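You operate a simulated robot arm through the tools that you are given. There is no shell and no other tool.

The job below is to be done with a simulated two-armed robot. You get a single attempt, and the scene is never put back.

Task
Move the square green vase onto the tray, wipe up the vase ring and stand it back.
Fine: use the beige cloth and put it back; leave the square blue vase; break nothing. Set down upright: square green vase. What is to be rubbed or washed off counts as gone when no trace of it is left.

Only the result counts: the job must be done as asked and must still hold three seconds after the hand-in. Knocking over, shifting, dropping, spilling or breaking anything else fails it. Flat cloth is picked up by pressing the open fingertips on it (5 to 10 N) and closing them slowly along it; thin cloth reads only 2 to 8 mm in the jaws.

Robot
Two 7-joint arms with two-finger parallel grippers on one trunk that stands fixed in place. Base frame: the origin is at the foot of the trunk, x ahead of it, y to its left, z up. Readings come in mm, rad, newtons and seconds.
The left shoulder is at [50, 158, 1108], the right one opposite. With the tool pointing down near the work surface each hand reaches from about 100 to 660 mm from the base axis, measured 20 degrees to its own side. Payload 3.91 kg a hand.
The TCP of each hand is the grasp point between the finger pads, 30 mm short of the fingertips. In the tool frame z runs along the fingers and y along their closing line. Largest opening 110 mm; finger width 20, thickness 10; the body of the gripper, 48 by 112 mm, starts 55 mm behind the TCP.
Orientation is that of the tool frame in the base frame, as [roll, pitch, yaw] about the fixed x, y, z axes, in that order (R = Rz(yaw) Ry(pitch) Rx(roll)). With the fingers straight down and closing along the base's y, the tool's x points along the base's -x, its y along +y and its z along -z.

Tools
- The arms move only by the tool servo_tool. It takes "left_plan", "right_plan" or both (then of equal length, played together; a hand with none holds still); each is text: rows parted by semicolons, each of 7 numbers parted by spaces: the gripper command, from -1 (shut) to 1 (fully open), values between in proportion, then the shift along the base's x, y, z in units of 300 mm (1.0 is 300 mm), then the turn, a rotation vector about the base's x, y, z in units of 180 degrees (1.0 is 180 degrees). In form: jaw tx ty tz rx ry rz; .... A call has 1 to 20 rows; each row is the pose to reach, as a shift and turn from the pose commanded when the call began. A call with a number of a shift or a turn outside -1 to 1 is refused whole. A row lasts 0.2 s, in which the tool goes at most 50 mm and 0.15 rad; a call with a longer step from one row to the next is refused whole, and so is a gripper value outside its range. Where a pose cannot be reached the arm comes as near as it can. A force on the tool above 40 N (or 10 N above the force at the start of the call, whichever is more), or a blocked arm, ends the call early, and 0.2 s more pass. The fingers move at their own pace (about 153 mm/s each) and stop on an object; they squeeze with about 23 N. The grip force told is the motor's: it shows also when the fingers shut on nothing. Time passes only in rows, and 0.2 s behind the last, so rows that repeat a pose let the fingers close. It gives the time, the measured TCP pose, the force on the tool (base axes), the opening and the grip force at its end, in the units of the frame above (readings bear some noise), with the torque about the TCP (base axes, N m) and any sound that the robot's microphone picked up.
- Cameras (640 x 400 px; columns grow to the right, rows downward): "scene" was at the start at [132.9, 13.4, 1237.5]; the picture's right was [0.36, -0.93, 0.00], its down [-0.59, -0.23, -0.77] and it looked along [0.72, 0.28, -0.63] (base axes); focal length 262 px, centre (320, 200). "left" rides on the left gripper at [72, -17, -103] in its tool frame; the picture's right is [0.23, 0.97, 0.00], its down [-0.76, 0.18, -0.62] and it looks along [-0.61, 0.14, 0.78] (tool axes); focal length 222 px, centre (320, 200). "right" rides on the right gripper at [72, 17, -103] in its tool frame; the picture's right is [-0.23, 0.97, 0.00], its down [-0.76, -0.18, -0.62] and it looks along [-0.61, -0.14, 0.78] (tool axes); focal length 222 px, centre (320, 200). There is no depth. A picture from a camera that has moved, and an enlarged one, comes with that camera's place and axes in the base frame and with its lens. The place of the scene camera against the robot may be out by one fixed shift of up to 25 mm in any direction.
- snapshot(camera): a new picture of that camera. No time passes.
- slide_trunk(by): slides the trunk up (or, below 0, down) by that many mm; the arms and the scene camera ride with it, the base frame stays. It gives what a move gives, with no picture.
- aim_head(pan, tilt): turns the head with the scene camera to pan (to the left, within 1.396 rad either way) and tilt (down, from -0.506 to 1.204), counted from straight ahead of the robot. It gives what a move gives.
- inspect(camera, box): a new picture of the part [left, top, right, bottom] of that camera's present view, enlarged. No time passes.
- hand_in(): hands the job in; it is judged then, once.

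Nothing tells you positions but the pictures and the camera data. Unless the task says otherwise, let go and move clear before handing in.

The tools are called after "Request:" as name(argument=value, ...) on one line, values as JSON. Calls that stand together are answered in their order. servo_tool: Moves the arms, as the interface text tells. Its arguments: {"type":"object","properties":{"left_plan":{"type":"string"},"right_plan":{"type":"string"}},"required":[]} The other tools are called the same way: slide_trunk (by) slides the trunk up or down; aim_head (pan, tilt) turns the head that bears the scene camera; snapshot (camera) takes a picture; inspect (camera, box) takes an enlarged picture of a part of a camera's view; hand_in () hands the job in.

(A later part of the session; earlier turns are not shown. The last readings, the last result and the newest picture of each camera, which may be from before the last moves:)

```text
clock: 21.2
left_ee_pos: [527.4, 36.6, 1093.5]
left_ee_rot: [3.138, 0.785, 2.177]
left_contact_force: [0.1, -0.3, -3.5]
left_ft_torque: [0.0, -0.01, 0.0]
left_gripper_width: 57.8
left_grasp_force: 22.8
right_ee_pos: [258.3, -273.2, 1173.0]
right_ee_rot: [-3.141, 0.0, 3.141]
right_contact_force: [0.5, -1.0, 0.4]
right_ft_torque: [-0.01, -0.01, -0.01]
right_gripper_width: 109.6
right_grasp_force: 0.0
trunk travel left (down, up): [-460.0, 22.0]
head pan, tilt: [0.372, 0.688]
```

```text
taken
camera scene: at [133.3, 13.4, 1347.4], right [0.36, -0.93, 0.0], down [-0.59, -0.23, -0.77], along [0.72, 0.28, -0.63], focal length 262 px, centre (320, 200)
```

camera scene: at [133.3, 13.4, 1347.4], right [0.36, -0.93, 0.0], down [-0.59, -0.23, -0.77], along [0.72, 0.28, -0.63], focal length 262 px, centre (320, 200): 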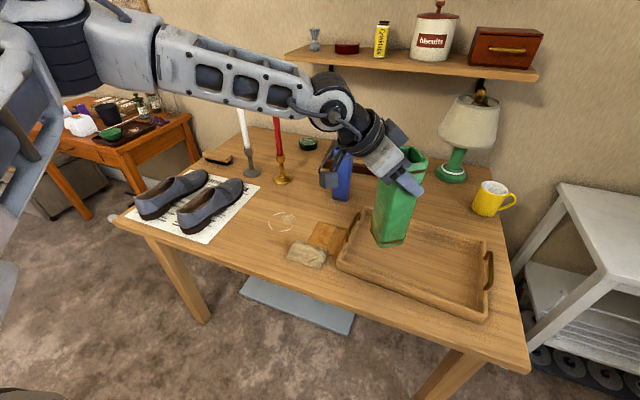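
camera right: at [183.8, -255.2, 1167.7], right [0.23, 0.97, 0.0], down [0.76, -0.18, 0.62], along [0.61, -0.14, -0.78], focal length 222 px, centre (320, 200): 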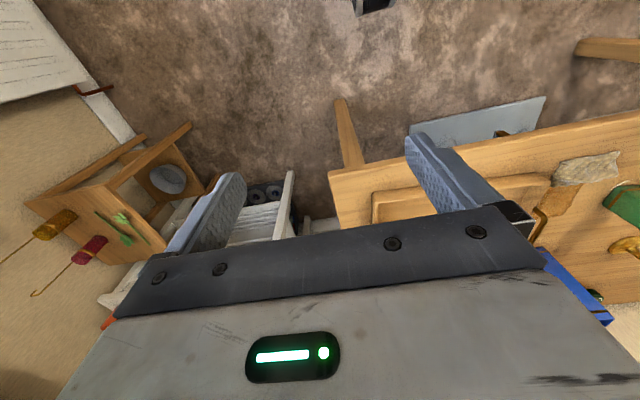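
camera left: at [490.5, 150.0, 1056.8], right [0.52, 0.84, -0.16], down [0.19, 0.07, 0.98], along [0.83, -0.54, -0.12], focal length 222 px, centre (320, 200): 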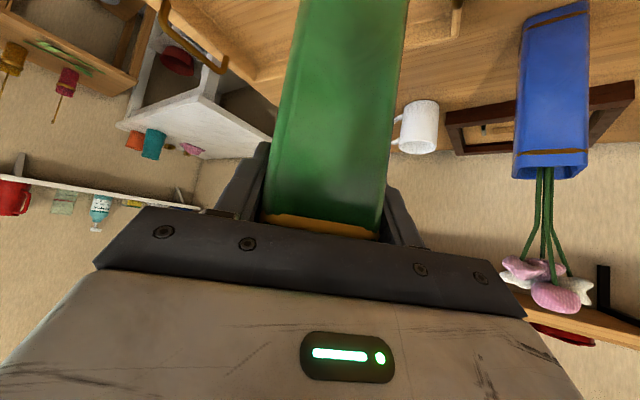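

Trunk is up 110 mm. I'll bring the vase down and forward over the tray interior with somewhat less yaw and see if it is reachable now.

Request:
servo_tool(left_plan="-1 0.03 0.02 -0.06 0 0 0.03; -1 0.08 0.04 -0.12 0 0 0.06; -1 0.14 0.07 -0.18 0 0 0.09; -1 0.2 0.09 -0.2 0 0 0.1; -1 0.24 0.11 -0.2 0 0 0.1; -1 0.24 0.11 -0.2 0 0 0.1")

Request:
snapshot(camera="scene")

```text
clock: 22.6
left_ee_pos: [574.7, 98.5, 1053.5]
left_ee_rot: [3.136, 0.785, 2.491]
left_contact_force: [-1.0, -0.1, -3.1]
left_ft_torque: [-0.01, 0.02, -0.02]
left_gripper_width: 58.0
left_grasp_force: 23.2
left hand out of reach, approached as far as the arm can: row 1, 2, 3, 4, 5, 6
right_ee_pos: [257.3, -271.3, 1173.6]
right_ee_rot: [-3.141, 0.0, -3.14]
right_contact_force: [0.8, 0.4, 0.3]
right_ft_torque: [0.01, -0.01, -0.02]
right_gripper_width: 109.9
right_grasp_force: 0.2
trunk travel left (down, up): [-460.0, 22.0]
head pan, tilt: [0.372, 0.688]
```

```text
taken
camera scene: at [133.2, 13.4, 1347.5], right [0.36, -0.93, 0.0], down [-0.59, -0.23, -0.77], along [0.72, 0.28, -0.63], focal length 262 px, centre (320, 200)
```

scene: 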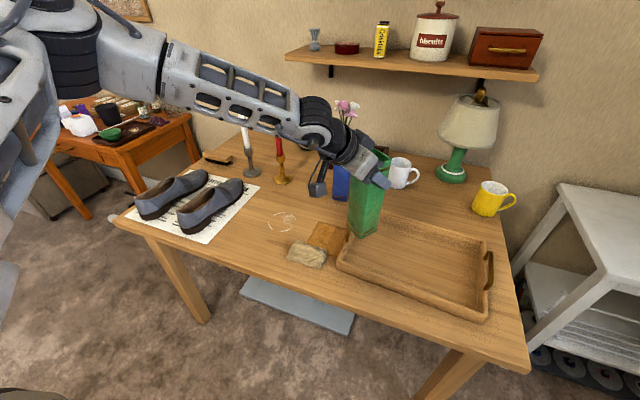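

Still limited, at (575, 98). My guess is that the hand must not yaw further right than the forearm. I'll turn the yaw back to about -22° in place and then move in.

Request:
servo_tool(left_plan="-1 0 0 0 0 0 0.04; -1 0 0 0 0 0 0.083; -1 0.03 -0.02 0 0 0 0.083; -1 0.06 -0.04 0 0 0 0.083; -1 0.09 -0.06 0 0 0 0.083; -1 0.12 -0.08 0 0 0 0.083; -1 0.12 -0.08 0 0 0 0.083")

Request:
snapshot(camera="scene")

```text
clock: 24.2
left_ee_pos: [579.3, 109.2, 1068.5]
left_ee_rot: [3.138, 0.785, 2.752]
left_contact_force: [-0.1, -0.3, -2.6]
left_ft_torque: [-0.02, 0.01, -0.03]
left_gripper_width: 58.1
left_grasp_force: 23.1
left hand out of reach, approached as far as the arm can: row 1, 2, 3, 4, 5, 6, 7
right_ee_pos: [258.1, -272.3, 1173.2]
right_ee_rot: [3.141, 0.001, 3.14]
right_contact_force: [-0.1, 0.5, -0.4]
right_ft_torque: [0.0, 0.01, 0.0]
right_gripper_width: 110.1
right_grasp_force: 0.0
trunk travel left (down, up): [-460.0, 22.0]
head pan, tilt: [0.372, 0.688]
```

```text
taken
camera scene: at [133.2, 13.5, 1347.5], right [0.36, -0.93, 0.0], down [-0.59, -0.23, -0.77], along [0.72, 0.28, -0.63], focal length 262 px, centre (320, 200)
```

scene: 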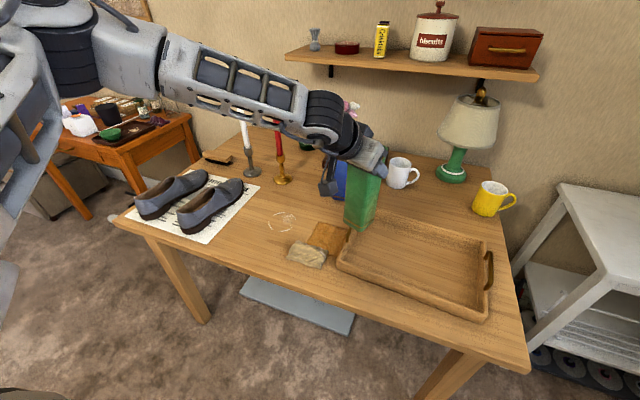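

Residuals suggest the arm prefers the wrist higher relative to the shoulder, so I should lower the trunk instead. I'll raise the hand first and then slide the trunk down.

Request:
servo_tool(left_plan="-1 0 0 0.1 0 0 0; -1 0 0 0.2 0 0 0; -1 0 0 0.3 0 0 0; -1 0 0 0.35 0 0 0; -1 0 0 0.35 0 0 0")

Request:
slide_trunk(by=-140)

```text
clock: 25.4
left_ee_pos: [579.6, 107.7, 1172.5]
left_ee_rot: [3.138, 0.785, 2.753]
left_contact_force: [0.4, 1.0, -2.5]
left_ft_torque: [0.02, 0.0, -0.01]
left_gripper_width: 58.0
left_grasp_force: 22.5
right_ee_pos: [256.8, -273.2, 1173.4]
right_ee_rot: [3.14, 0.0, 3.141]
right_contact_force: [0.7, 0.7, 0.0]
right_ft_torque: [0.01, 0.04, -0.01]
right_gripper_width: 110.0
right_grasp_force: 0.1
trunk travel left (down, up): [-460.0, 22.0]
head pan, tilt: [0.372, 0.688]
```

```text
clock: 27.1
left_ee_pos: [578.6, 108.4, 1032.8]
left_ee_rot: [3.136, 0.786, 2.751]
left_contact_force: [0.8, -0.6, -3.3]
left_ft_torque: [-0.01, 0.01, -0.02]
left_gripper_width: 57.9
left_grasp_force: 23.2
right_ee_pos: [257.7, -270.5, 1033.2]
right_ee_rot: [3.14, -0.001, 3.141]
right_contact_force: [0.0, -0.1, -0.3]
right_ft_torque: [0.01, 0.0, -0.01]
right_gripper_width: 110.2
right_grasp_force: 0.0
trunk travel left (down, up): [-320.0, 162.0]
head pan, tilt: [0.372, 0.688]
```

Going up was unobstructed, which fits the guess. I'll repeat: raise the hand, lower the trunk by another 120 mm, then try moving in.

Request:
servo_tool(left_plan="-1 0 0 0.1 0 0 0; -1 0 0 0.2 0 0 0; -1 0 0 0.3 0 0 0; -1 0 0 0.4 0 0 0; -1 0 0 0.4 0 0 0")

Request:
slide_trunk(by=-120)

Request:
servo_tool(left_plan="-1 0.03 -0.03 0 0 0 0; -1 0.06 -0.06 0 0 0 0; -1 0.09 -0.09 0 0 0 0; -1 0.11 -0.12 0 0 0 0; -1 0.11 -0.12 0 0 0 0")

Request:
snapshot(camera="scene")

```text
clock: 28.3
left_ee_pos: [581.2, 109.6, 1152.9]
left_ee_rot: [3.137, 0.785, 2.753]
left_contact_force: [0.2, 0.9, -2.6]
left_ft_torque: [0.01, 0.02, -0.02]
left_gripper_width: 58.0
left_grasp_force: 22.8
right_ee_pos: [259.0, -271.8, 1034.3]
right_ee_rot: [3.141, 0.0, -3.14]
right_contact_force: [0.1, -0.1, -1.0]
right_ft_torque: [-0.01, 0.02, 0.0]
right_gripper_width: 110.0
right_grasp_force: 0.0
trunk travel left (down, up): [-320.0, 162.0]
head pan, tilt: [0.372, 0.688]
```

```text
clock: 29.8
left_ee_pos: [580.9, 109.7, 1033.4]
left_ee_rot: [3.137, 0.787, 2.751]
left_contact_force: [-0.1, 0.0, -2.9]
left_ft_torque: [0.0, -0.02, 0.01]
left_gripper_width: 57.8
left_grasp_force: 23.3
right_ee_pos: [256.8, -270.9, 914.3]
right_ee_rot: [-3.141, 0.0, 3.14]
right_contact_force: [-0.3, -0.2, 0.1]
right_ft_torque: [0.02, 0.03, 0.02]
right_gripper_width: 110.0
right_grasp_force: 0.2
trunk travel left (down, up): [-200.0, 282.0]
head pan, tilt: [0.372, 0.688]
```

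```text
clock: 31.0
left_ee_pos: [591.6, 110.2, 1018.0]
left_ee_rot: [3.135, 0.788, 2.753]
left_contact_force: [0.1, -0.3, -2.6]
left_ft_torque: [0.03, -0.01, -0.01]
left_gripper_width: 57.9
left_grasp_force: 23.2
left hand out of reach, approached as far as the arm can: row 1, 2, 3, 4, 5
right_ee_pos: [257.2, -271.9, 914.3]
right_ee_rot: [3.141, 0.0, -3.141]
right_contact_force: [0.5, 0.2, -0.3]
right_ft_torque: [0.02, -0.02, 0.03]
right_gripper_width: 110.3
right_grasp_force: 0.1
trunk travel left (down, up): [-200.0, 282.0]
head pan, tilt: [0.372, 0.688]
```

```text
taken
camera scene: at [133.3, 13.5, 1087.5], right [0.36, -0.93, 0.0], down [-0.59, -0.23, -0.77], along [0.72, 0.28, -0.63], focal length 262 px, centre (320, 200)
```

scene: 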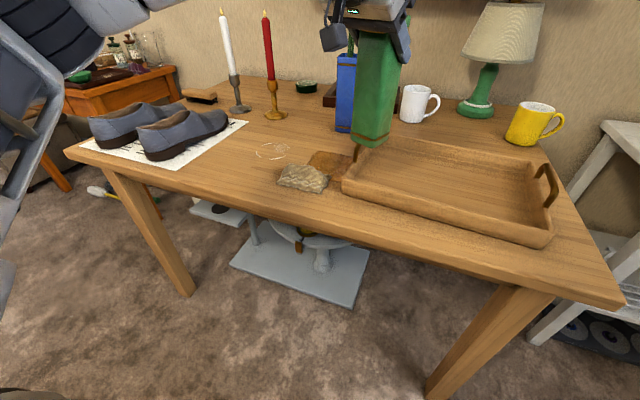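

The limit barely moved, so trunk height isn't the constraint. I'll look at the left arm's posture by turning the head toward it.

Request:
aim_head(pan=1.2, tilt=0.1)

Request:
snapshot(camera="scene")

Request:
aim_head(pan=0.5, tilt=0.2)

Request:
snapshot(camera="scene")

```text
clock: 32.1
left_ee_pos: [592.2, 110.7, 1017.4]
left_ee_rot: [3.136, 0.788, 2.752]
left_contact_force: [0.7, 0.3, -3.2]
left_ft_torque: [0.02, -0.03, 0.01]
left_gripper_width: 58.1
left_grasp_force: 23.2
right_ee_pos: [257.4, -272.3, 913.5]
right_ee_rot: [3.141, -0.001, -3.141]
right_contact_force: [-0.3, -0.3, 0.5]
right_ft_torque: [-0.02, 0.02, -0.01]
right_gripper_width: 109.9
right_grasp_force: 0.0
trunk travel left (down, up): [-200.0, 282.0]
head pan, tilt: [1.201, 0.099]
```

```text
taken
camera scene: at [86.9, 68.2, 1141.2], right [0.93, -0.36, 0.0], down [-0.04, -0.09, -0.99], along [0.36, 0.93, -0.1], focal length 262 px, centre (320, 200)
```

scene: 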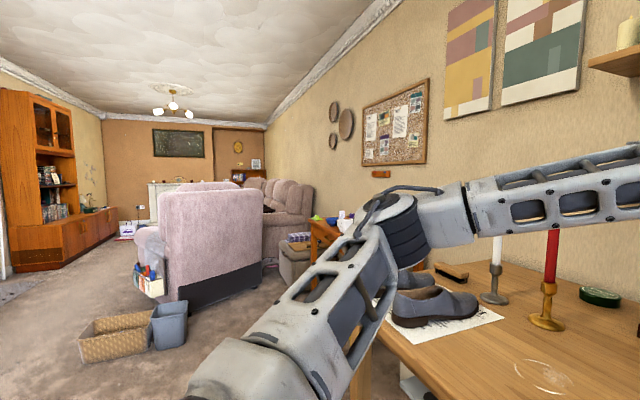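

```text
clock: 33.2
left_ee_pos: [592.1, 111.2, 1017.6]
left_ee_rot: [3.139, 0.786, 2.753]
left_contact_force: [-0.1, 1.0, -3.0]
left_ft_torque: [0.0, 0.03, 0.0]
left_gripper_width: 58.1
left_grasp_force: 22.9
right_ee_pos: [258.2, -272.9, 912.2]
right_ee_rot: [-3.139, 0.0, -3.14]
right_contact_force: [-0.2, 0.4, 0.8]
right_ft_torque: [0.01, -0.02, -0.04]
right_gripper_width: 109.9
right_grasp_force: 0.0
trunk travel left (down, up): [-200.0, 282.0]
head pan, tilt: [0.499, 0.201]
```

```text
taken
camera scene: at [135.3, 27.1, 1131.8], right [0.48, -0.88, 0.0], down [-0.18, -0.1, -0.98], along [0.86, 0.47, -0.2], focal length 262 px, centre (320, 200)
```

scene: 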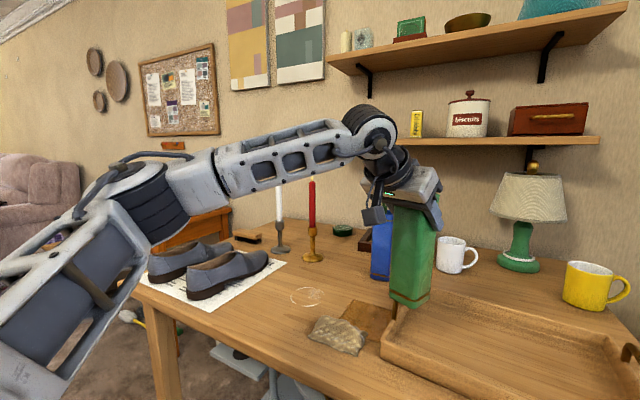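

The upper arm goes out and up to the left with the forearm reaching across. With the trunk now lower I'll try the earlier better yaw (about -41°) again and move in.

Request:
servo_tool(left_plan="-1 0 -0.01 0 0 0 -0.035; -1 0 -0.03 0 0 0 -0.07; -1 0 -0.05 0 0 0 -0.1; -1 0.02 -0.08 0 0 0 -0.1; -1 0.05 -0.1 0 0 0 -0.1; -1 0.07 -0.12 0 0 0 -0.1; -1 0.07 -0.12 0 0 0 -0.1")

Request:
snapshot(camera="scene")

```text
clock: 34.8
left_ee_pos: [591.9, 96.1, 1018.2]
left_ee_rot: [3.136, 0.787, 2.439]
left_contact_force: [0.3, -0.2, -2.8]
left_ft_torque: [-0.01, 0.0, 0.0]
left_gripper_width: 58.1
left_grasp_force: 22.8
left hand out of reach, approached as far as the arm can: row 4, 5, 6, 7
right_ee_pos: [257.7, -272.3, 914.3]
right_ee_rot: [-3.14, 0.001, -3.141]
right_contact_force: [-0.3, 0.1, 0.1]
right_ft_torque: [0.01, -0.02, -0.03]
right_gripper_width: 110.3
right_grasp_force: 0.0
trunk travel left (down, up): [-200.0, 282.0]
head pan, tilt: [0.499, 0.201]
```

```text
taken
camera scene: at [135.4, 27.0, 1131.8], right [0.48, -0.88, 0.0], down [-0.18, -0.1, -0.98], along [0.86, 0.47, -0.2], focal length 262 px, centre (320, 200)
```

scene: 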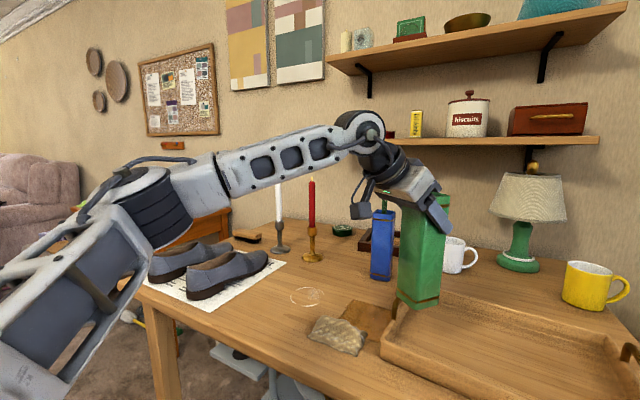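

The left arm stays stuck at about (592, 96) with this tilt. The free right arm is a mirror image, so I'll use it to test whether a vertical tool reaches the mirrored tray spot, with the trunk raised to be safe.

Request:
slide_trunk(by=120)

Request:
servo_tool(right_plan="1 0.1 0.1 0 0 0 0; 1 0.2 0.2 0 0 0 0; 1 0.3 0.3 0 0 0 0; 1 0.4 0.4 0 0 0 0; 1 0.52 0.46 0 0 0 0; 1 0.64 0.52 0 0 0 0; 1 0.76 0.58 0 0 0 0; 1 0.88 0.63 0 0 0 0; 1 1.0 0.66 0 0 0 0; 1 1.0 0.66 0 0 0 0")

```text
clock: 36.3
left_ee_pos: [592.7, 96.5, 1138.7]
left_ee_rot: [3.136, 0.788, 2.441]
left_contact_force: [-0.9, -0.2, -3.4]
left_ft_torque: [-0.02, -0.02, -0.02]
left_gripper_width: 58.1
left_grasp_force: 22.2
right_ee_pos: [257.4, -273.3, 1033.5]
right_ee_rot: [3.141, 0.002, 3.141]
right_contact_force: [0.1, 0.3, -1.0]
right_ft_torque: [0.0, -0.01, 0.0]
right_gripper_width: 109.8
right_grasp_force: 0.0
trunk travel left (down, up): [-320.0, 162.0]
head pan, tilt: [0.499, 0.201]
```

```text
clock: 38.5
left_ee_pos: [592.7, 97.3, 1137.9]
left_ee_rot: [3.134, 0.788, 2.441]
left_contact_force: [0.1, -0.5, -3.2]
left_ft_torque: [0.01, 0.03, -0.01]
left_gripper_width: 58.0
left_grasp_force: 23.0
right_ee_pos: [559.9, -73.0, 1030.4]
right_ee_rot: [-3.141, 0.0, -3.142]
right_contact_force: [0.2, -0.2, -0.2]
right_ft_torque: [0.0, -0.02, -0.02]
right_gripper_width: 109.6
right_grasp_force: 0.0
trunk travel left (down, up): [-320.0, 162.0]
head pan, tilt: [0.499, 0.201]
```

The right arm with a vertical tool reaches (560, -73) without trouble. I'll push further to (600, -70) and a little lower to find the limit.

Request:
servo_tool(right_plan="1 0.04 0.01 -0.05 0 0 0; 1 0.08 0.01 -0.1 0 0 0; 1 0.12 0.01 -0.1 0 0 0; 1 0.14 0.01 -0.1 0 0 0; 1 0.14 0.01 -0.1 0 0 0")

Request:
aim_head(pan=0.0, tilt=0.3)

Request:
snapshot(camera="scene")

```text
clock: 39.7
left_ee_pos: [591.5, 96.2, 1138.1]
left_ee_rot: [3.137, 0.788, 2.44]
left_contact_force: [-0.1, 0.0, -3.5]
left_ft_torque: [-0.02, 0.01, 0.0]
left_gripper_width: 58.2
left_grasp_force: 23.3
right_ee_pos: [602.3, -71.7, 1002.9]
right_ee_rot: [-3.141, -0.001, 3.142]
right_contact_force: [0.1, -0.2, -0.3]
right_ft_torque: [0.01, -0.02, 0.01]
right_gripper_width: 109.8
right_grasp_force: 0.1
trunk travel left (down, up): [-320.0, 162.0]
head pan, tilt: [0.499, 0.201]
```

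```text
clock: 40.6
left_ee_pos: [592.0, 96.5, 1138.9]
left_ee_rot: [3.135, 0.786, 2.438]
left_contact_force: [-0.8, -0.1, -3.2]
left_ft_torque: [0.01, 0.04, -0.04]
left_gripper_width: 57.8
left_grasp_force: 23.1
right_ee_pos: [600.3, -72.1, 1003.0]
right_ee_rot: [3.141, 0.0, -3.141]
right_contact_force: [-0.3, 0.1, 0.6]
right_ft_torque: [0.01, -0.03, -0.02]
right_gripper_width: 109.8
right_grasp_force: 0.1
trunk travel left (down, up): [-320.0, 162.0]
head pan, tilt: [0.0, 0.3]
```

```text
taken
camera scene: at [146.9, -17.5, 1242.5], right [0.0, -1.0, 0.0], down [-0.3, 0.0, -0.96], along [0.96, 0.0, -0.3], focal length 262 px, centre (320, 200)
```

scene: 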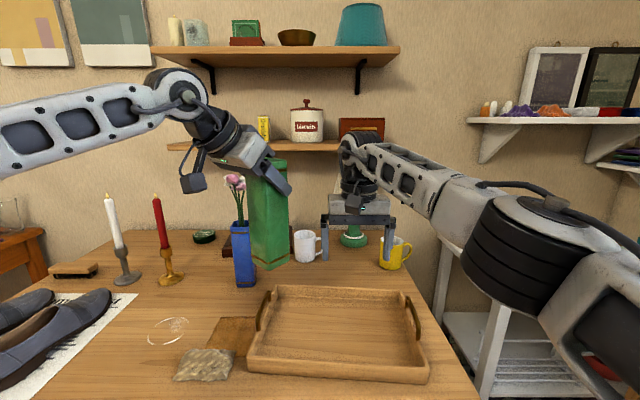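

With a vertical tool the mirrored spot (600, -72) is reachable. I'll check with the right arm how much forward tilt is tolerable there: 35°, then 45°.

Request:
servo_tool(right_plan="1 0 0 0 0 -0.04 0; 1 0 0 0 0 -0.08 0; 1 0 0 0 0 -0.12 0; 1 0 0 0 0 -0.16 0; 1 0 0 0 0 -0.194 0; 1 0 0 0 0 -0.194 0")

Request:
servo_tool(right_plan="1 0 0 0 0 -0.03 0; 1 0 0 0 0 -0.056 0; 1 0 0 0 0 -0.056 0")

Request:
snapshot(camera="scene")

```text
clock: 42.0
left_ee_pos: [591.3, 95.9, 1136.6]
left_ee_rot: [3.137, 0.788, 2.44]
left_contact_force: [0.1, -0.2, -3.0]
left_ft_torque: [0.01, 0.02, 0.04]
left_gripper_width: 57.9
left_grasp_force: 23.0
right_ee_pos: [599.3, -71.4, 1002.9]
right_ee_rot: [3.14, 0.611, 3.139]
right_contact_force: [-0.5, -0.1, 0.3]
right_ft_torque: [0.03, 0.04, 0.02]
right_gripper_width: 109.8
right_grasp_force: 0.1
trunk travel left (down, up): [-320.0, 162.0]
head pan, tilt: [0.0, 0.3]
```

```text
clock: 42.8
left_ee_pos: [591.8, 96.9, 1137.9]
left_ee_rot: [3.138, 0.787, 2.439]
left_contact_force: [0.1, 0.6, -2.5]
left_ft_torque: [0.0, 0.01, -0.02]
left_gripper_width: 58.3
left_grasp_force: 22.9
right_ee_pos: [599.8, -72.0, 1004.4]
right_ee_rot: [3.141, 0.786, -3.14]
right_contact_force: [-0.2, -0.6, -0.5]
right_ft_torque: [0.0, -0.01, 0.04]
right_gripper_width: 109.9
right_grasp_force: 0.0
trunk travel left (down, up): [-320.0, 162.0]
head pan, tilt: [0.0, 0.3]
```

```text
taken
camera scene: at [146.9, -17.6, 1242.5], right [0.0, -1.0, 0.0], down [-0.3, 0.0, -0.96], along [0.96, 0.0, -0.3], focal length 262 px, centre (320, 200)
```

scene: 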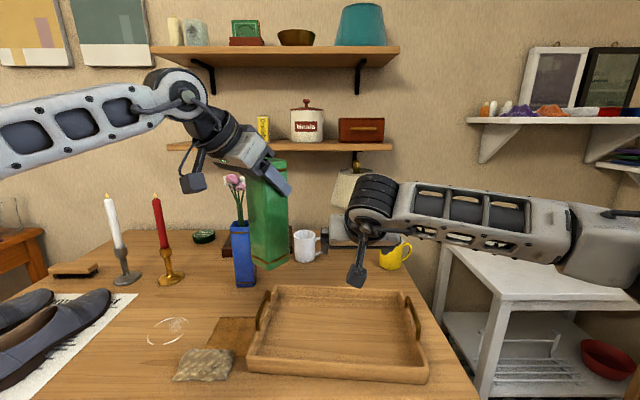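

The mirrored pose (600, ∓72) with 45° tilt is reachable, so the left arm is just in a bad elbow posture because of its path. I'll park the right arm, then retract the left arm and approach again from closer in.

Request:
servo_tool(right_plan="1 -0.1 -0.05 0 0 0.04 0; 1 -0.2 -0.1 0.03 0 0.08 0; 1 -0.3 -0.15 0.06 0 0.12 0; 1 -0.4 -0.2 0.09 0 0.16 0; 1 -0.5 -0.27 0.1 0 0.2 0; 1 -0.6 -0.34 0.1 0 0.24 0; 1 -0.7 -0.42 0.1 0 0.25 0; 1 -0.8 -0.5 0.1 0 0.25 0; 1 -0.9 -0.58 0.1 0 0.25 0; 1 -1 -0.66 0.1 0 0.25 0; 1 -1 -0.8 0.1 0 0.25 0; 1 -1 -0.8 0.1 0 0.25 0")

Request:
servo_tool(left_plan="-1 -0.08 0.05 0 0 0 0.04; -1 -0.16 0.1 0 0 0 0.08; -1 -0.24 0.15 0 0 0 0.12; -1 -0.32 0.2 0 0 0 0.16; -1 -0.4 0.25 0 0 0 0.2; -1 -0.5 0.3 0 0 0 0.225; -1 -0.6 0.35 0 0 0 0.225; -1 -0.7 0.4 0 0 0 0.225; -1 -0.8 0.45 0 0 0 0.225; -1 -0.8 0.45 0 0 0 0.225")

Request:
snapshot(camera="scene")

```text
clock: 45.4
left_ee_pos: [592.1, 96.4, 1137.6]
left_ee_rot: [3.136, 0.787, 2.439]
left_contact_force: [-1.4, -0.6, -2.6]
left_ft_torque: [-0.02, 0.02, 0.03]
left_gripper_width: 58.1
left_grasp_force: 22.8
right_ee_pos: [299.9, -312.5, 1032.1]
right_ee_rot: [3.141, 0.001, 3.14]
right_contact_force: [-0.3, 0.0, 0.1]
right_ft_torque: [-0.01, 0.03, 0.0]
right_gripper_width: 109.8
right_grasp_force: 0.1
trunk travel left (down, up): [-320.0, 162.0]
head pan, tilt: [0.0, 0.3]
```

```text
clock: 47.6
left_ee_pos: [351.5, 230.1, 1138.2]
left_ee_rot: [3.137, 0.786, -3.138]
left_contact_force: [0.4, -0.3, -3.5]
left_ft_torque: [-0.01, 0.01, -0.01]
left_gripper_width: 57.9
left_grasp_force: 22.8
right_ee_pos: [300.2, -311.0, 1032.7]
right_ee_rot: [3.14, 0.0, 3.141]
right_contact_force: [0.2, -0.8, -0.5]
right_ft_torque: [-0.03, 0.02, -0.01]
right_gripper_width: 110.0
right_grasp_force: 0.0
trunk travel left (down, up): [-320.0, 162.0]
head pan, tilt: [0.0, 0.3]
```

```text
taken
camera scene: at [146.7, -17.5, 1242.5], right [0.0, -1.0, 0.0], down [-0.3, 0.0, -0.96], along [0.96, 0.0, -0.3], focal length 262 px, centre (320, 200)
```

scene: 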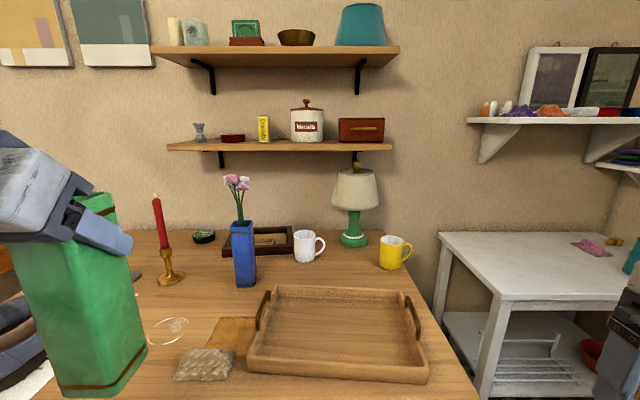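

Left arm retracted with the vase upright. Now I'll extend again along an inner path to (608, 70), high above the tray.

Request:
servo_tool(left_plan="-1 0.067 -0.067 -0.083 0 0 0; -1 0.133 -0.133 -0.167 0 0 0; -1 0.217 -0.207 -0.233 0 0 0; -1 0.317 -0.283 -0.267 0 0 0; -1 0.417 -0.35 -0.293 0 0 0; -1 0.517 -0.417 -0.293 0 0 0; -1 0.617 -0.467 -0.293 0 0 0; -1 0.717 -0.5 -0.293 0 0 0; -1 0.8 -0.523 -0.293 0 0 0; -1 0.857 -0.533 -0.293 0 0 0; -1 0.857 -0.533 -0.293 0 0 0")

Request:
snapshot(camera="scene")

```text
clock: 50.0
left_ee_pos: [571.3, 123.5, 1049.8]
left_ee_rot: [3.139, 0.787, -3.138]
left_contact_force: [0.6, 0.3, -3.0]
left_ft_torque: [0.0, -0.03, -0.01]
left_gripper_width: 58.2
left_grasp_force: 22.8
left hand out of reach, approached as far as the arm can: row 7, 8, 9, 10, 11
right_ee_pos: [300.1, -311.9, 1033.3]
right_ee_rot: [3.141, -0.002, 3.14]
right_contact_force: [0.1, 1.0, 0.9]
right_ft_torque: [0.0, -0.06, 0.01]
right_gripper_width: 109.9
right_grasp_force: 0.0
trunk travel left (down, up): [-320.0, 162.0]
head pan, tilt: [0.0, 0.3]
```

```text
taken
camera scene: at [147.0, -17.5, 1242.5], right [0.0, -1.0, 0.0], down [-0.3, 0.0, -0.96], along [0.96, 0.0, -0.3], focal length 262 px, centre (320, 200)
```

scene: 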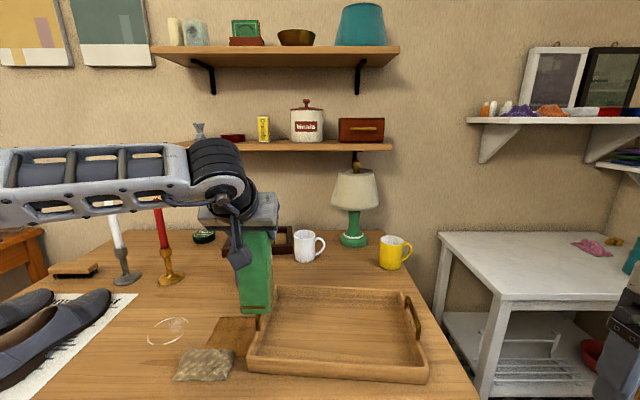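

The arm still stops at (571, 123), so the posture matters. I'll extend the arm nearly straight further left, where it's reachable, then sweep inward along the boundary so the elbow folds differently, keeping the vase high and upright.

Request:
servo_tool(left_plan="-1 0.03 0.14 0 0 0 0; -1 0.08 0.28 0 0 0 0; -1 0.16 0.4 0 0 0 0; -1 0.26 0.5 0 0 0 0; -1 0.36 0.57 0 0 0 0; -1 0.43 0.58 0 0 0 0; -1 0.43 0.58 0 0 0 0")

Request:
aim_head(pan=0.4, tilt=0.3)

Request:
snapshot(camera="scene")

```text
clock: 51.6
left_ee_pos: [700.6, 295.9, 1048.8]
left_ee_rot: [3.135, 0.784, -3.139]
left_contact_force: [0.5, -0.8, -2.6]
left_ft_torque: [0.0, -0.04, 0.01]
left_gripper_width: 58.0
left_grasp_force: 22.9
right_ee_pos: [298.9, -312.3, 1033.0]
right_ee_rot: [-3.14, 0.001, -3.141]
right_contact_force: [0.0, 0.4, 0.6]
right_ft_torque: [0.02, 0.0, 0.0]
right_gripper_width: 110.0
right_grasp_force: 0.1
trunk travel left (down, up): [-320.0, 162.0]
head pan, tilt: [0.0, 0.3]
```

```text
clock: 52.5
left_ee_pos: [700.8, 297.9, 1049.0]
left_ee_rot: [3.136, 0.787, -3.137]
left_contact_force: [-0.6, 0.0, -3.3]
left_ft_torque: [0.0, 0.01, -0.01]
left_gripper_width: 58.1
left_grasp_force: 23.3
right_ee_pos: [300.4, -311.6, 1033.2]
right_ee_rot: [3.141, 0.0, 3.141]
right_contact_force: [-0.4, 0.4, -0.1]
right_ft_torque: [0.04, -0.03, -0.04]
right_gripper_width: 110.1
right_grasp_force: 0.1
trunk travel left (down, up): [-320.0, 162.0]
head pan, tilt: [0.4, 0.3]
```

```text
taken
camera scene: at [139.7, 18.8, 1242.5], right [0.39, -0.92, 0.0], down [-0.27, -0.12, -0.96], along [0.88, 0.37, -0.3], focal length 262 px, centre (320, 200)
```

scene: 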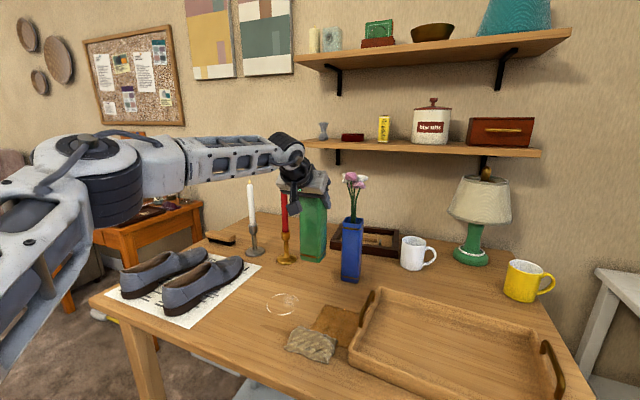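

I reached (700, 297), so forward reach is fine and the limit is only in the inward posture. The right arm got there by extending with a vertical tool and tilting afterwards. I'll mimic that: retract a bit, rotate the hand to vertical (the empty vase tilts briefly in the air), extend inward, then tilt back upright.

Request:
servo_tool(left_plan="-1 -0.14 -0.01 0.03 0 0 0; -1 -0.28 -0.02 0.06 0 0 0; -1 -0.42 -0.04 0.09 0 0 0; -1 -0.56 -0.06 0.12 0 0 0; -1 -0.7 -0.08 0.15 0 0 0; -1 -0.84 -0.1 0.18 0 0 0; -1 -0.92 -0.12 0.2 0 0 0; -1 -0.92 -0.12 0.2 0 0 0")

Request:
snapshot(camera="scene")

```text
clock: 54.3
left_ee_pos: [423.1, 261.9, 1107.8]
left_ee_rot: [3.137, 0.786, -3.134]
left_contact_force: [0.8, 0.3, -3.4]
left_ft_torque: [0.0, 0.0, -0.01]
left_gripper_width: 57.8
left_grasp_force: 23.2
right_ee_pos: [299.5, -311.5, 1032.9]
right_ee_rot: [-3.141, 0.001, 3.141]
right_contact_force: [-0.3, 0.9, -0.4]
right_ft_torque: [-0.04, 0.01, 0.0]
right_gripper_width: 109.8
right_grasp_force: 0.0
trunk travel left (down, up): [-320.0, 162.0]
head pan, tilt: [0.4, 0.3]
```

```text
taken
camera scene: at [139.5, 18.8, 1242.5], right [0.39, -0.92, 0.0], down [-0.27, -0.12, -0.96], along [0.88, 0.37, -0.3], focal length 262 px, centre (320, 200)
```

scene: 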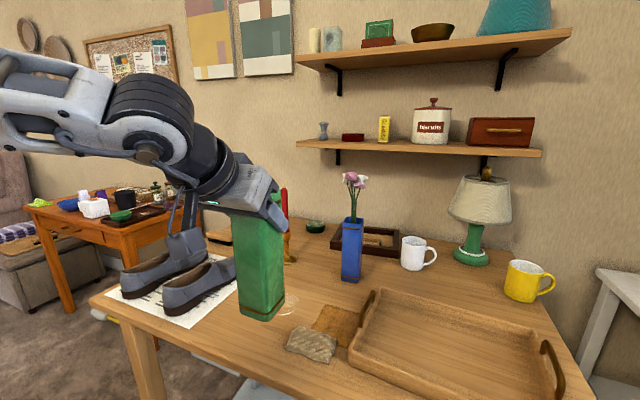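

The vase is upright at (423, 262). I'll now rotate the hand about 40° toward vertical here in clear air.

Request:
servo_tool(left_plan="-1 0 0 0 0 0.035 0; -1 0 0 0 0 0.07 0; -1 0 0 0 0 0.105 0; -1 0 0 0 0 0.14 0; -1 0 0 0 0 0.175 0; -1 0 0 0 0 0.21 0; -1 0 0 0 0 0.24 0; -1 0 0 0 0 0.24 0")

Request:
snapshot(camera="scene")

Request:
snapshot(camera="left")

```text
clock: 56.1
left_ee_pos: [421.7, 261.7, 1107.7]
left_ee_rot: [3.132, 0.032, -3.138]
left_contact_force: [0.0, 0.2, -4.0]
left_ft_torque: [-0.01, -0.12, 0.01]
left_gripper_width: 58.0
left_grasp_force: 22.9
right_ee_pos: [300.6, -311.7, 1032.9]
right_ee_rot: [-3.141, 0.0, 3.141]
right_contact_force: [-0.2, 0.4, -0.3]
right_ft_torque: [0.03, 0.0, 0.02]
right_gripper_width: 109.7
right_grasp_force: 0.0
trunk travel left (down, up): [-320.0, 162.0]
head pan, tilt: [0.4, 0.3]
```

```text
taken
camera scene: at [139.5, 18.8, 1242.5], right [0.39, -0.92, 0.0], down [-0.27, -0.12, -0.96], along [0.88, 0.37, -0.3], focal length 262 px, centre (320, 200)
```

scene: 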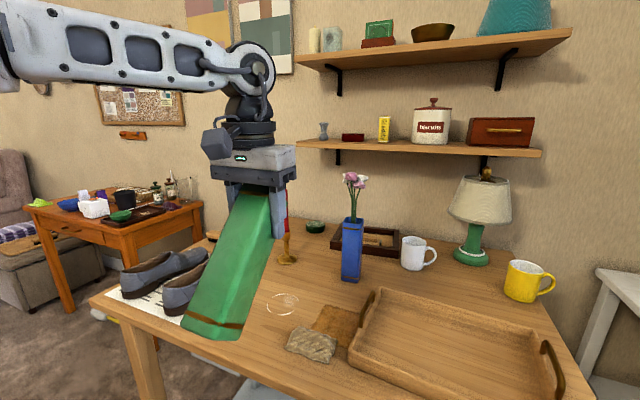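

```text
taken
camera left: at [346.4, 243.8, 1208.1], right [-0.23, 0.97, 0.0], down [0.74, 0.17, 0.65], along [0.63, 0.15, -0.76], focal length 222 px, centre (320, 200)
```

left: 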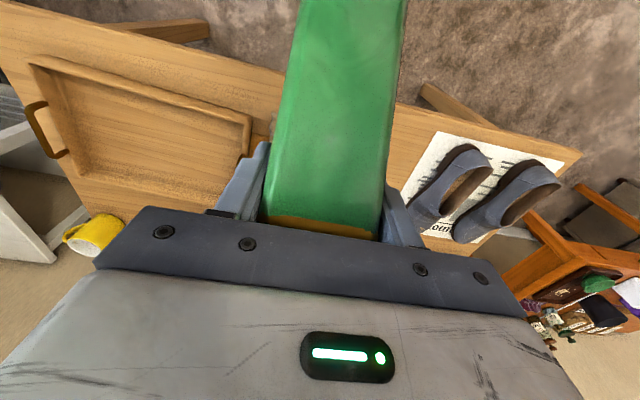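

The vase holds firmly with no slip. Now I'll extend inward toward (600, 72) with the hand near vertical.

Request:
servo_tool(left_plan="-1 0.05 -0.133 -0.033 0 0 0; -1 0.1 -0.267 -0.067 0 0 0; -1 0.183 -0.383 -0.107 0 0 0; -1 0.283 -0.483 -0.15 0 0 0; -1 0.383 -0.567 -0.183 0 0 0; -1 0.467 -0.627 -0.207 0 0 0; -1 0.55 -0.633 -0.207 0 0 0; -1 0.6 -0.633 -0.207 0 0 0; -1 0.6 -0.633 -0.207 0 0 0")

Request:
snapshot(camera="scene")

```text
clock: 58.1
left_ee_pos: [497.8, 168.9, 1029.0]
left_ee_rot: [3.134, 0.034, -3.139]
left_contact_force: [-0.6, -0.2, -2.5]
left_ft_torque: [-0.02, -0.12, 0.01]
left_gripper_width: 57.7
left_grasp_force: 22.8
left hand out of reach, approached as far as the arm can: row 3, 4, 5, 6, 7, 8, 9
right_ee_pos: [300.1, -310.3, 1033.0]
right_ee_rot: [-3.14, 0.001, 3.141]
right_contact_force: [0.4, 0.1, -0.2]
right_ft_torque: [0.03, 0.01, 0.02]
right_gripper_width: 110.1
right_grasp_force: 0.1
trunk travel left (down, up): [-320.0, 162.0]
head pan, tilt: [0.4, 0.3]
```

```text
taken
camera scene: at [139.5, 18.8, 1242.5], right [0.39, -0.92, 0.0], down [-0.27, -0.12, -0.96], along [0.88, 0.37, -0.3], focal length 262 px, centre (320, 200)
```

scene: 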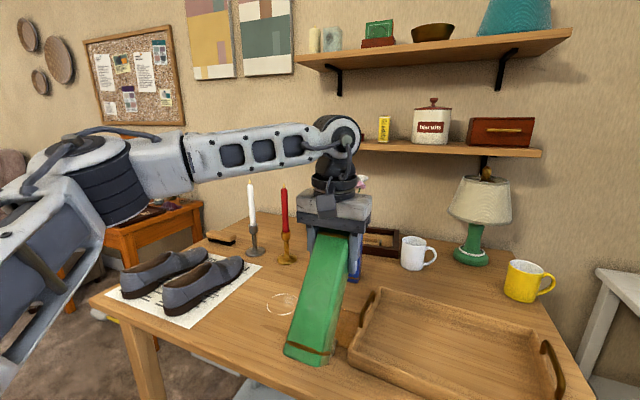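

The elbow again sits in the same high, outward spot. I'll compare it with the right arm's posture by looking that way, then back left.

Request:
aim_head(pan=-1.0, tilt=0.3)

Request:
snapshot(camera="scene")

Request:
aim_head(pan=1.0, tilt=0.3)

Request:
snapshot(camera="scene")

```text
clock: 59.6
left_ee_pos: [498.2, 168.8, 1029.1]
left_ee_rot: [3.132, 0.033, -3.138]
left_contact_force: [0.0, -0.2, -3.0]
left_ft_torque: [-0.02, -0.12, 0.02]
left_gripper_width: 57.8
left_grasp_force: 23.1
right_ee_pos: [299.3, -311.6, 1033.9]
right_ee_rot: [-3.141, 0.001, 3.141]
right_contact_force: [-0.5, 0.3, 0.3]
right_ft_torque: [0.0, -0.03, -0.01]
right_gripper_width: 110.1
right_grasp_force: 0.1
trunk travel left (down, up): [-320.0, 162.0]
head pan, tilt: [-1.0, 0.3]
```

```text
taken
camera scene: at [104.0, -96.1, 1242.5], right [-0.84, -0.54, 0.0], down [-0.16, 0.25, -0.96], along [0.52, -0.8, -0.3], focal length 262 px, centre (320, 200)
```

scene: 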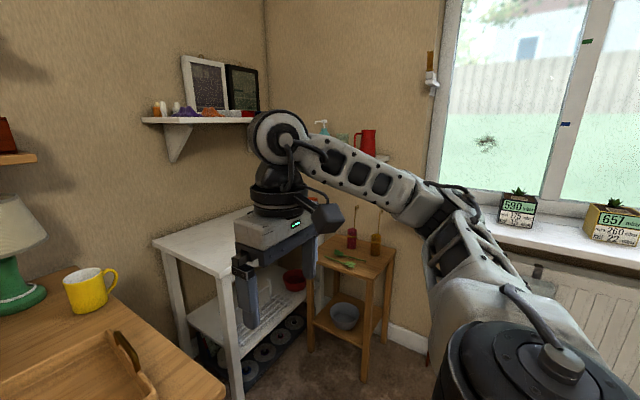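

```text
clock: 61.6
left_ee_pos: [499.6, 169.2, 1028.1]
left_ee_rot: [3.134, 0.034, -3.139]
left_contact_force: [0.0, -0.9, -1.9]
left_ft_torque: [0.0, -0.14, -0.03]
left_gripper_width: 57.9
left_grasp_force: 22.5
right_ee_pos: [299.3, -311.3, 1033.5]
right_ee_rot: [3.14, -0.001, -3.141]
right_contact_force: [0.5, 0.1, 0.3]
right_ft_torque: [-0.01, 0.03, 0.01]
right_gripper_width: 109.7
right_grasp_force: 0.0
trunk travel left (down, up): [-320.0, 162.0]
head pan, tilt: [1.0, 0.3]
```

```text
taken
camera scene: at [104.0, 61.0, 1242.5], right [0.84, -0.54, 0.0], down [-0.16, -0.25, -0.96], along [0.52, 0.8, -0.3], focal length 262 px, centre (320, 200)
```

scene: 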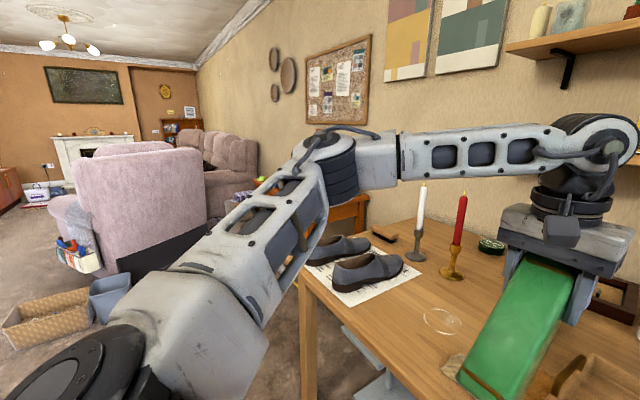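

On the right arm the elbow swings from out at the side to forward as it extends, so the left arm needs the same start. I'll retract the left hand to the mirror of the right arm's start pose (257, 273) with the hand vertical and check the elbow.

Request:
servo_tool(left_plan="-1 -0.1 0.06 0.02 0 0 0; -1 -0.2 0.12 0.04 0 0 0; -1 -0.32 0.18 0.04 0 0 0; -1 -0.44 0.23 0.03 0 0 0; -1 -0.56 0.28 0.02 0 0 0; -1 -0.68 0.32 0.02 0 0 0; -1 -0.8 0.35 0.02 0 0 0; -1 -0.8 0.35 0.02 0 0 0")

Request:
snapshot(camera="scene")

```text
clock: 63.4
left_ee_pos: [259.7, 277.9, 1035.3]
left_ee_rot: [3.135, 0.033, -3.138]
left_contact_force: [0.5, 0.2, -3.3]
left_ft_torque: [0.04, -0.18, -0.01]
left_gripper_width: 57.8
left_grasp_force: 23.2
right_ee_pos: [299.1, -311.2, 1033.0]
right_ee_rot: [3.141, 0.002, -3.141]
right_contact_force: [0.2, 0.2, 0.4]
right_ft_torque: [-0.02, -0.03, -0.01]
right_gripper_width: 110.2
right_grasp_force: 0.0
trunk travel left (down, up): [-320.0, 162.0]
head pan, tilt: [1.0, 0.3]
```

```text
taken
camera scene: at [103.7, 61.1, 1242.5], right [0.84, -0.54, 0.0], down [-0.16, -0.25, -0.96], along [0.52, 0.8, -0.3], focal length 262 px, centre (320, 200)
```

scene: 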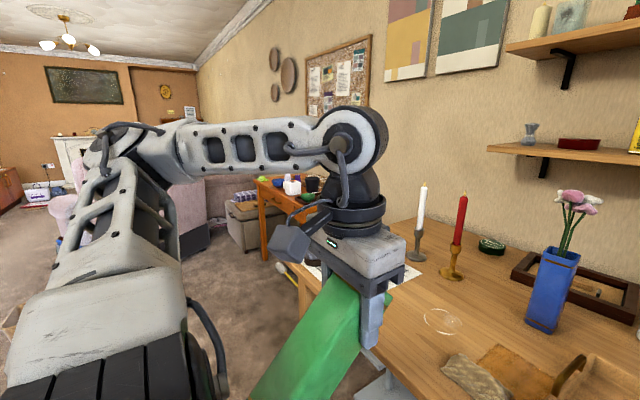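

The left elbow sits higher than the right arm's did, but I'll try the exact mirrored path now: straight inward and forward from here.

Request:
servo_tool(left_plan="-1 0.1 -0.1 0 0 0 0; -1 0.2 -0.2 0 0 0 0; -1 0.3 -0.3 0 0 0 0; -1 0.4 -0.4 0 0 0 0; -1 0.52 -0.46 0 0 0 0; -1 0.64 -0.52 0 0 0 0; -1 0.76 -0.58 0 0 0 0; -1 0.88 -0.63 0 0 0 0; -1 0.98 -0.66 0 0 0 0; -1 0.98 -0.66 0 0 0 0")

Request:
snapshot(camera="scene")

```text
clock: 65.6
left_ee_pos: [482.8, 153.9, 1020.9]
left_ee_rot: [3.134, 0.033, -3.138]
left_contact_force: [0.0, 0.1, -3.0]
left_ft_torque: [0.01, -0.15, -0.03]
left_gripper_width: 57.7
left_grasp_force: 23.6
left hand out of reach, approached as far as the arm can: row 6, 7, 8, 9, 10
right_ee_pos: [299.4, -310.7, 1032.4]
right_ee_rot: [3.141, 0.0, -3.141]
right_contact_force: [0.1, 0.4, -0.4]
right_ft_torque: [0.01, 0.0, 0.02]
right_gripper_width: 109.8
right_grasp_force: 0.1
trunk travel left (down, up): [-320.0, 162.0]
head pan, tilt: [1.0, 0.3]
```

```text
taken
camera scene: at [103.9, 61.0, 1242.6], right [0.84, -0.54, 0.0], down [-0.16, -0.25, -0.96], along [0.52, 0.8, -0.3], focal length 262 px, centre (320, 200)
```

scene: 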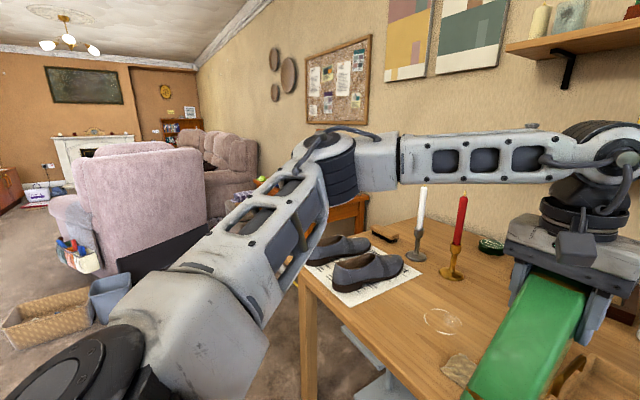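

The upper arm is stuck in exactly the same place again, so the left shoulder seems to be in a different branch from the right's. Rather than explore with the vase in hand, I'll first stand it on a free spot of bare table near (545, 345). To start, I'll move back left and bring it upright.

Request:
servo_tool(left_plan="-1 -0.04 0.1 0.05 0 -0.04 0; -1 -0.08 0.2 0.1 0 -0.08 0; -1 -0.12 0.3 0.17 0 -0.12 0; -1 -0.16 0.4 0.23 0 -0.16 0; -1 -0.177 0.487 0.23 0 -0.2 0; -1 -0.177 0.487 0.23 0 -0.24 0; -1 -0.177 0.487 0.23 0 -0.24 0")

Request:
aim_head(pan=0.372, tilt=0.688)

Request:
snapshot(camera="scene")

```text
clock: 67.2
left_ee_pos: [425.9, 300.9, 1089.6]
left_ee_rot: [3.138, 0.788, -3.136]
left_contact_force: [-0.2, 0.1, -3.5]
left_ft_torque: [0.05, 0.04, 0.0]
left_gripper_width: 57.9
left_grasp_force: 23.1
right_ee_pos: [299.9, -312.1, 1032.8]
right_ee_rot: [-3.141, 0.001, -3.141]
right_contact_force: [0.5, -0.6, -0.2]
right_ft_torque: [-0.02, 0.01, -0.04]
right_gripper_width: 110.1
right_grasp_force: 0.0
trunk travel left (down, up): [-320.0, 162.0]
head pan, tilt: [1.0, 0.3]
```

```text
clock: 68.2
left_ee_pos: [426.7, 301.4, 1089.9]
left_ee_rot: [3.136, 0.788, -3.137]
left_contact_force: [0.7, -0.4, -2.8]
left_ft_torque: [-0.01, -0.02, -0.04]
left_gripper_width: 58.1
left_grasp_force: 23.2
right_ee_pos: [299.9, -311.3, 1033.1]
right_ee_rot: [-3.141, -0.001, -3.141]
right_contact_force: [0.8, 0.3, -0.6]
right_ft_torque: [0.0, -0.03, 0.0]
right_gripper_width: 110.0
right_grasp_force: 0.2
trunk travel left (down, up): [-320.0, 162.0]
head pan, tilt: [0.372, 0.688]
```

```text
taken
camera scene: at [133.1, 13.6, 1207.5], right [0.36, -0.93, 0.0], down [-0.59, -0.23, -0.77], along [0.72, 0.28, -0.63], focal length 262 px, centre (320, 200)
```

scene: 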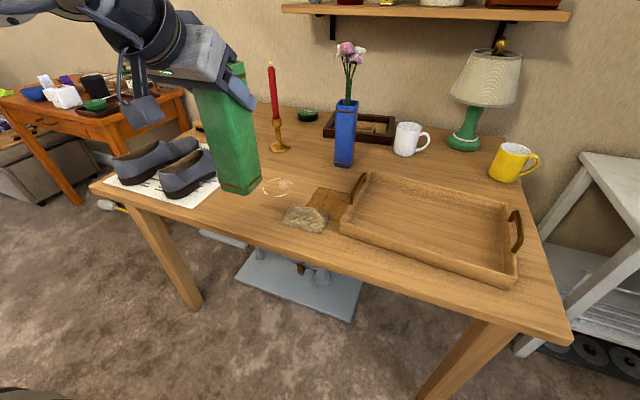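

The vase is upright again. I'll move over the free spot (545, 345) and stop about 40 mm above the table.

Request:
servo_tool(left_plan="-1 0.09 0.035 -0.05 0 0 0; -1 0.18 0.07 -0.12 0 0 0; -1 0.27 0.105 -0.2 0 0 0; -1 0.35 0.13 -0.3 0 0 0; -1 0.393 0.147 -0.4 0 0 0; -1 0.393 0.147 -0.45 0 0 0; -1 0.393 0.147 -0.45 0 0 0")

Request:
snapshot(camera="scene")

Request:
inspect(camera="scene", box=[200, 100, 360, 250])

```text
clock: 69.8
left_ee_pos: [544.4, 344.0, 956.0]
left_ee_rot: [3.136, 0.786, -3.135]
left_contact_force: [0.6, 0.4, -2.9]
left_ft_torque: [-0.02, 0.01, 0.02]
left_gripper_width: 57.9
left_grasp_force: 23.4
right_ee_pos: [299.9, -311.7, 1033.4]
right_ee_rot: [3.141, 0.001, 3.14]
right_contact_force: [0.4, 0.1, 0.0]
right_ft_torque: [0.0, 0.0, 0.01]
right_gripper_width: 110.3
right_grasp_force: 0.2
trunk travel left (down, up): [-320.0, 162.0]
head pan, tilt: [0.372, 0.688]
```

```text
taken
camera scene: at [133.1, 13.6, 1207.5], right [0.36, -0.93, 0.0], down [-0.59, -0.23, -0.77], along [0.72, 0.28, -0.63], focal length 262 px, centre (320, 200)
```

scene: 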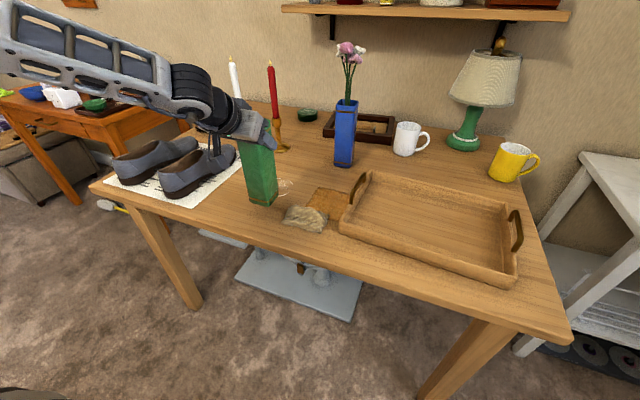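

```text
2.67 times, centred on (280, 175) of scene
camera zoom: at [133.1, 13.6, 1207.5], right [0.36, -0.93, 0.0], down [-0.59, -0.23, -0.77], along [0.72, 0.28, -0.63], focal length 698 px, centre (427, 267)
```

zoom: 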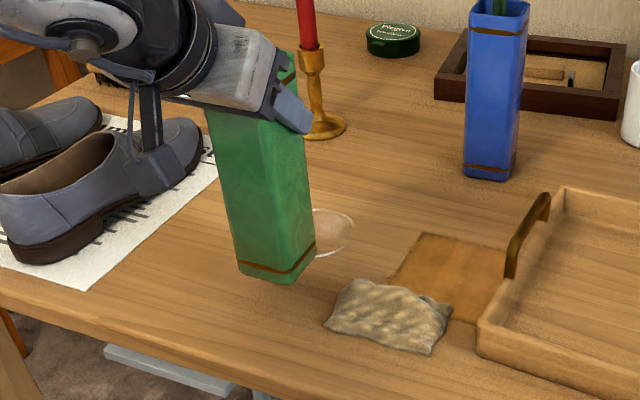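

There's clear bare table under the vase. I'll lower it gently to first contact.

Request:
servo_tool(left_plan="-1 0 0 -0.04 0 0 0; -1 0 0 -0.08 0 0 0; -1 0 0 -0.115 0 0 0; -1 0 0 -0.13 0 0 0; -1 0 0 -0.138 0 0 0; -1 0 0 -0.142 0 0 0; -1 0 0 -0.1445 0 0 0; -1 0 0 -0.1445 0 0 0")

```text
clock: 71.6
left_ee_pos: [543.9, 343.3, 912.1]
left_ee_rot: [3.137, 0.786, -3.136]
left_contact_force: [0.1, 1.1, -1.2]
left_ft_torque: [0.04, -0.11, 0.0]
left_gripper_width: 58.0
left_grasp_force: 22.7
right_ee_pos: [300.0, -310.8, 1032.6]
right_ee_rot: [3.141, 0.0, 3.141]
right_contact_force: [0.0, 0.0, 0.2]
right_ft_torque: [-0.03, 0.03, -0.03]
right_gripper_width: 110.1
right_grasp_force: 0.1
trunk travel left (down, up): [-320.0, 162.0]
head pan, tilt: [0.372, 0.688]
```

Contact has begun (force went from -3 to -1.2 N). I'll settle it another millimetre or so.

Request:
servo_tool(left_plan="-1 0 0 -0.002 0 0 0; -1 0 0 -0.004 0 0 0; -1 0 0 -0.004 0 0 0")

```text
clock: 72.4
left_ee_pos: [543.4, 343.6, 912.0]
left_ee_rot: [3.137, 0.789, -3.136]
left_contact_force: [-1.4, 1.8, 5.6]
left_ft_torque: [0.1, 0.04, 0.01]
left_gripper_width: 58.2
left_grasp_force: 23.2
right_ee_pos: [298.5, -311.3, 1032.0]
right_ee_rot: [3.141, 0.0, 3.14]
right_contact_force: [0.1, 0.2, 0.3]
right_ft_torque: [-0.01, 0.04, -0.01]
right_gripper_width: 109.8
right_grasp_force: 0.2
trunk travel left (down, up): [-320.0, 162.0]
head pan, tilt: [0.372, 0.688]
```

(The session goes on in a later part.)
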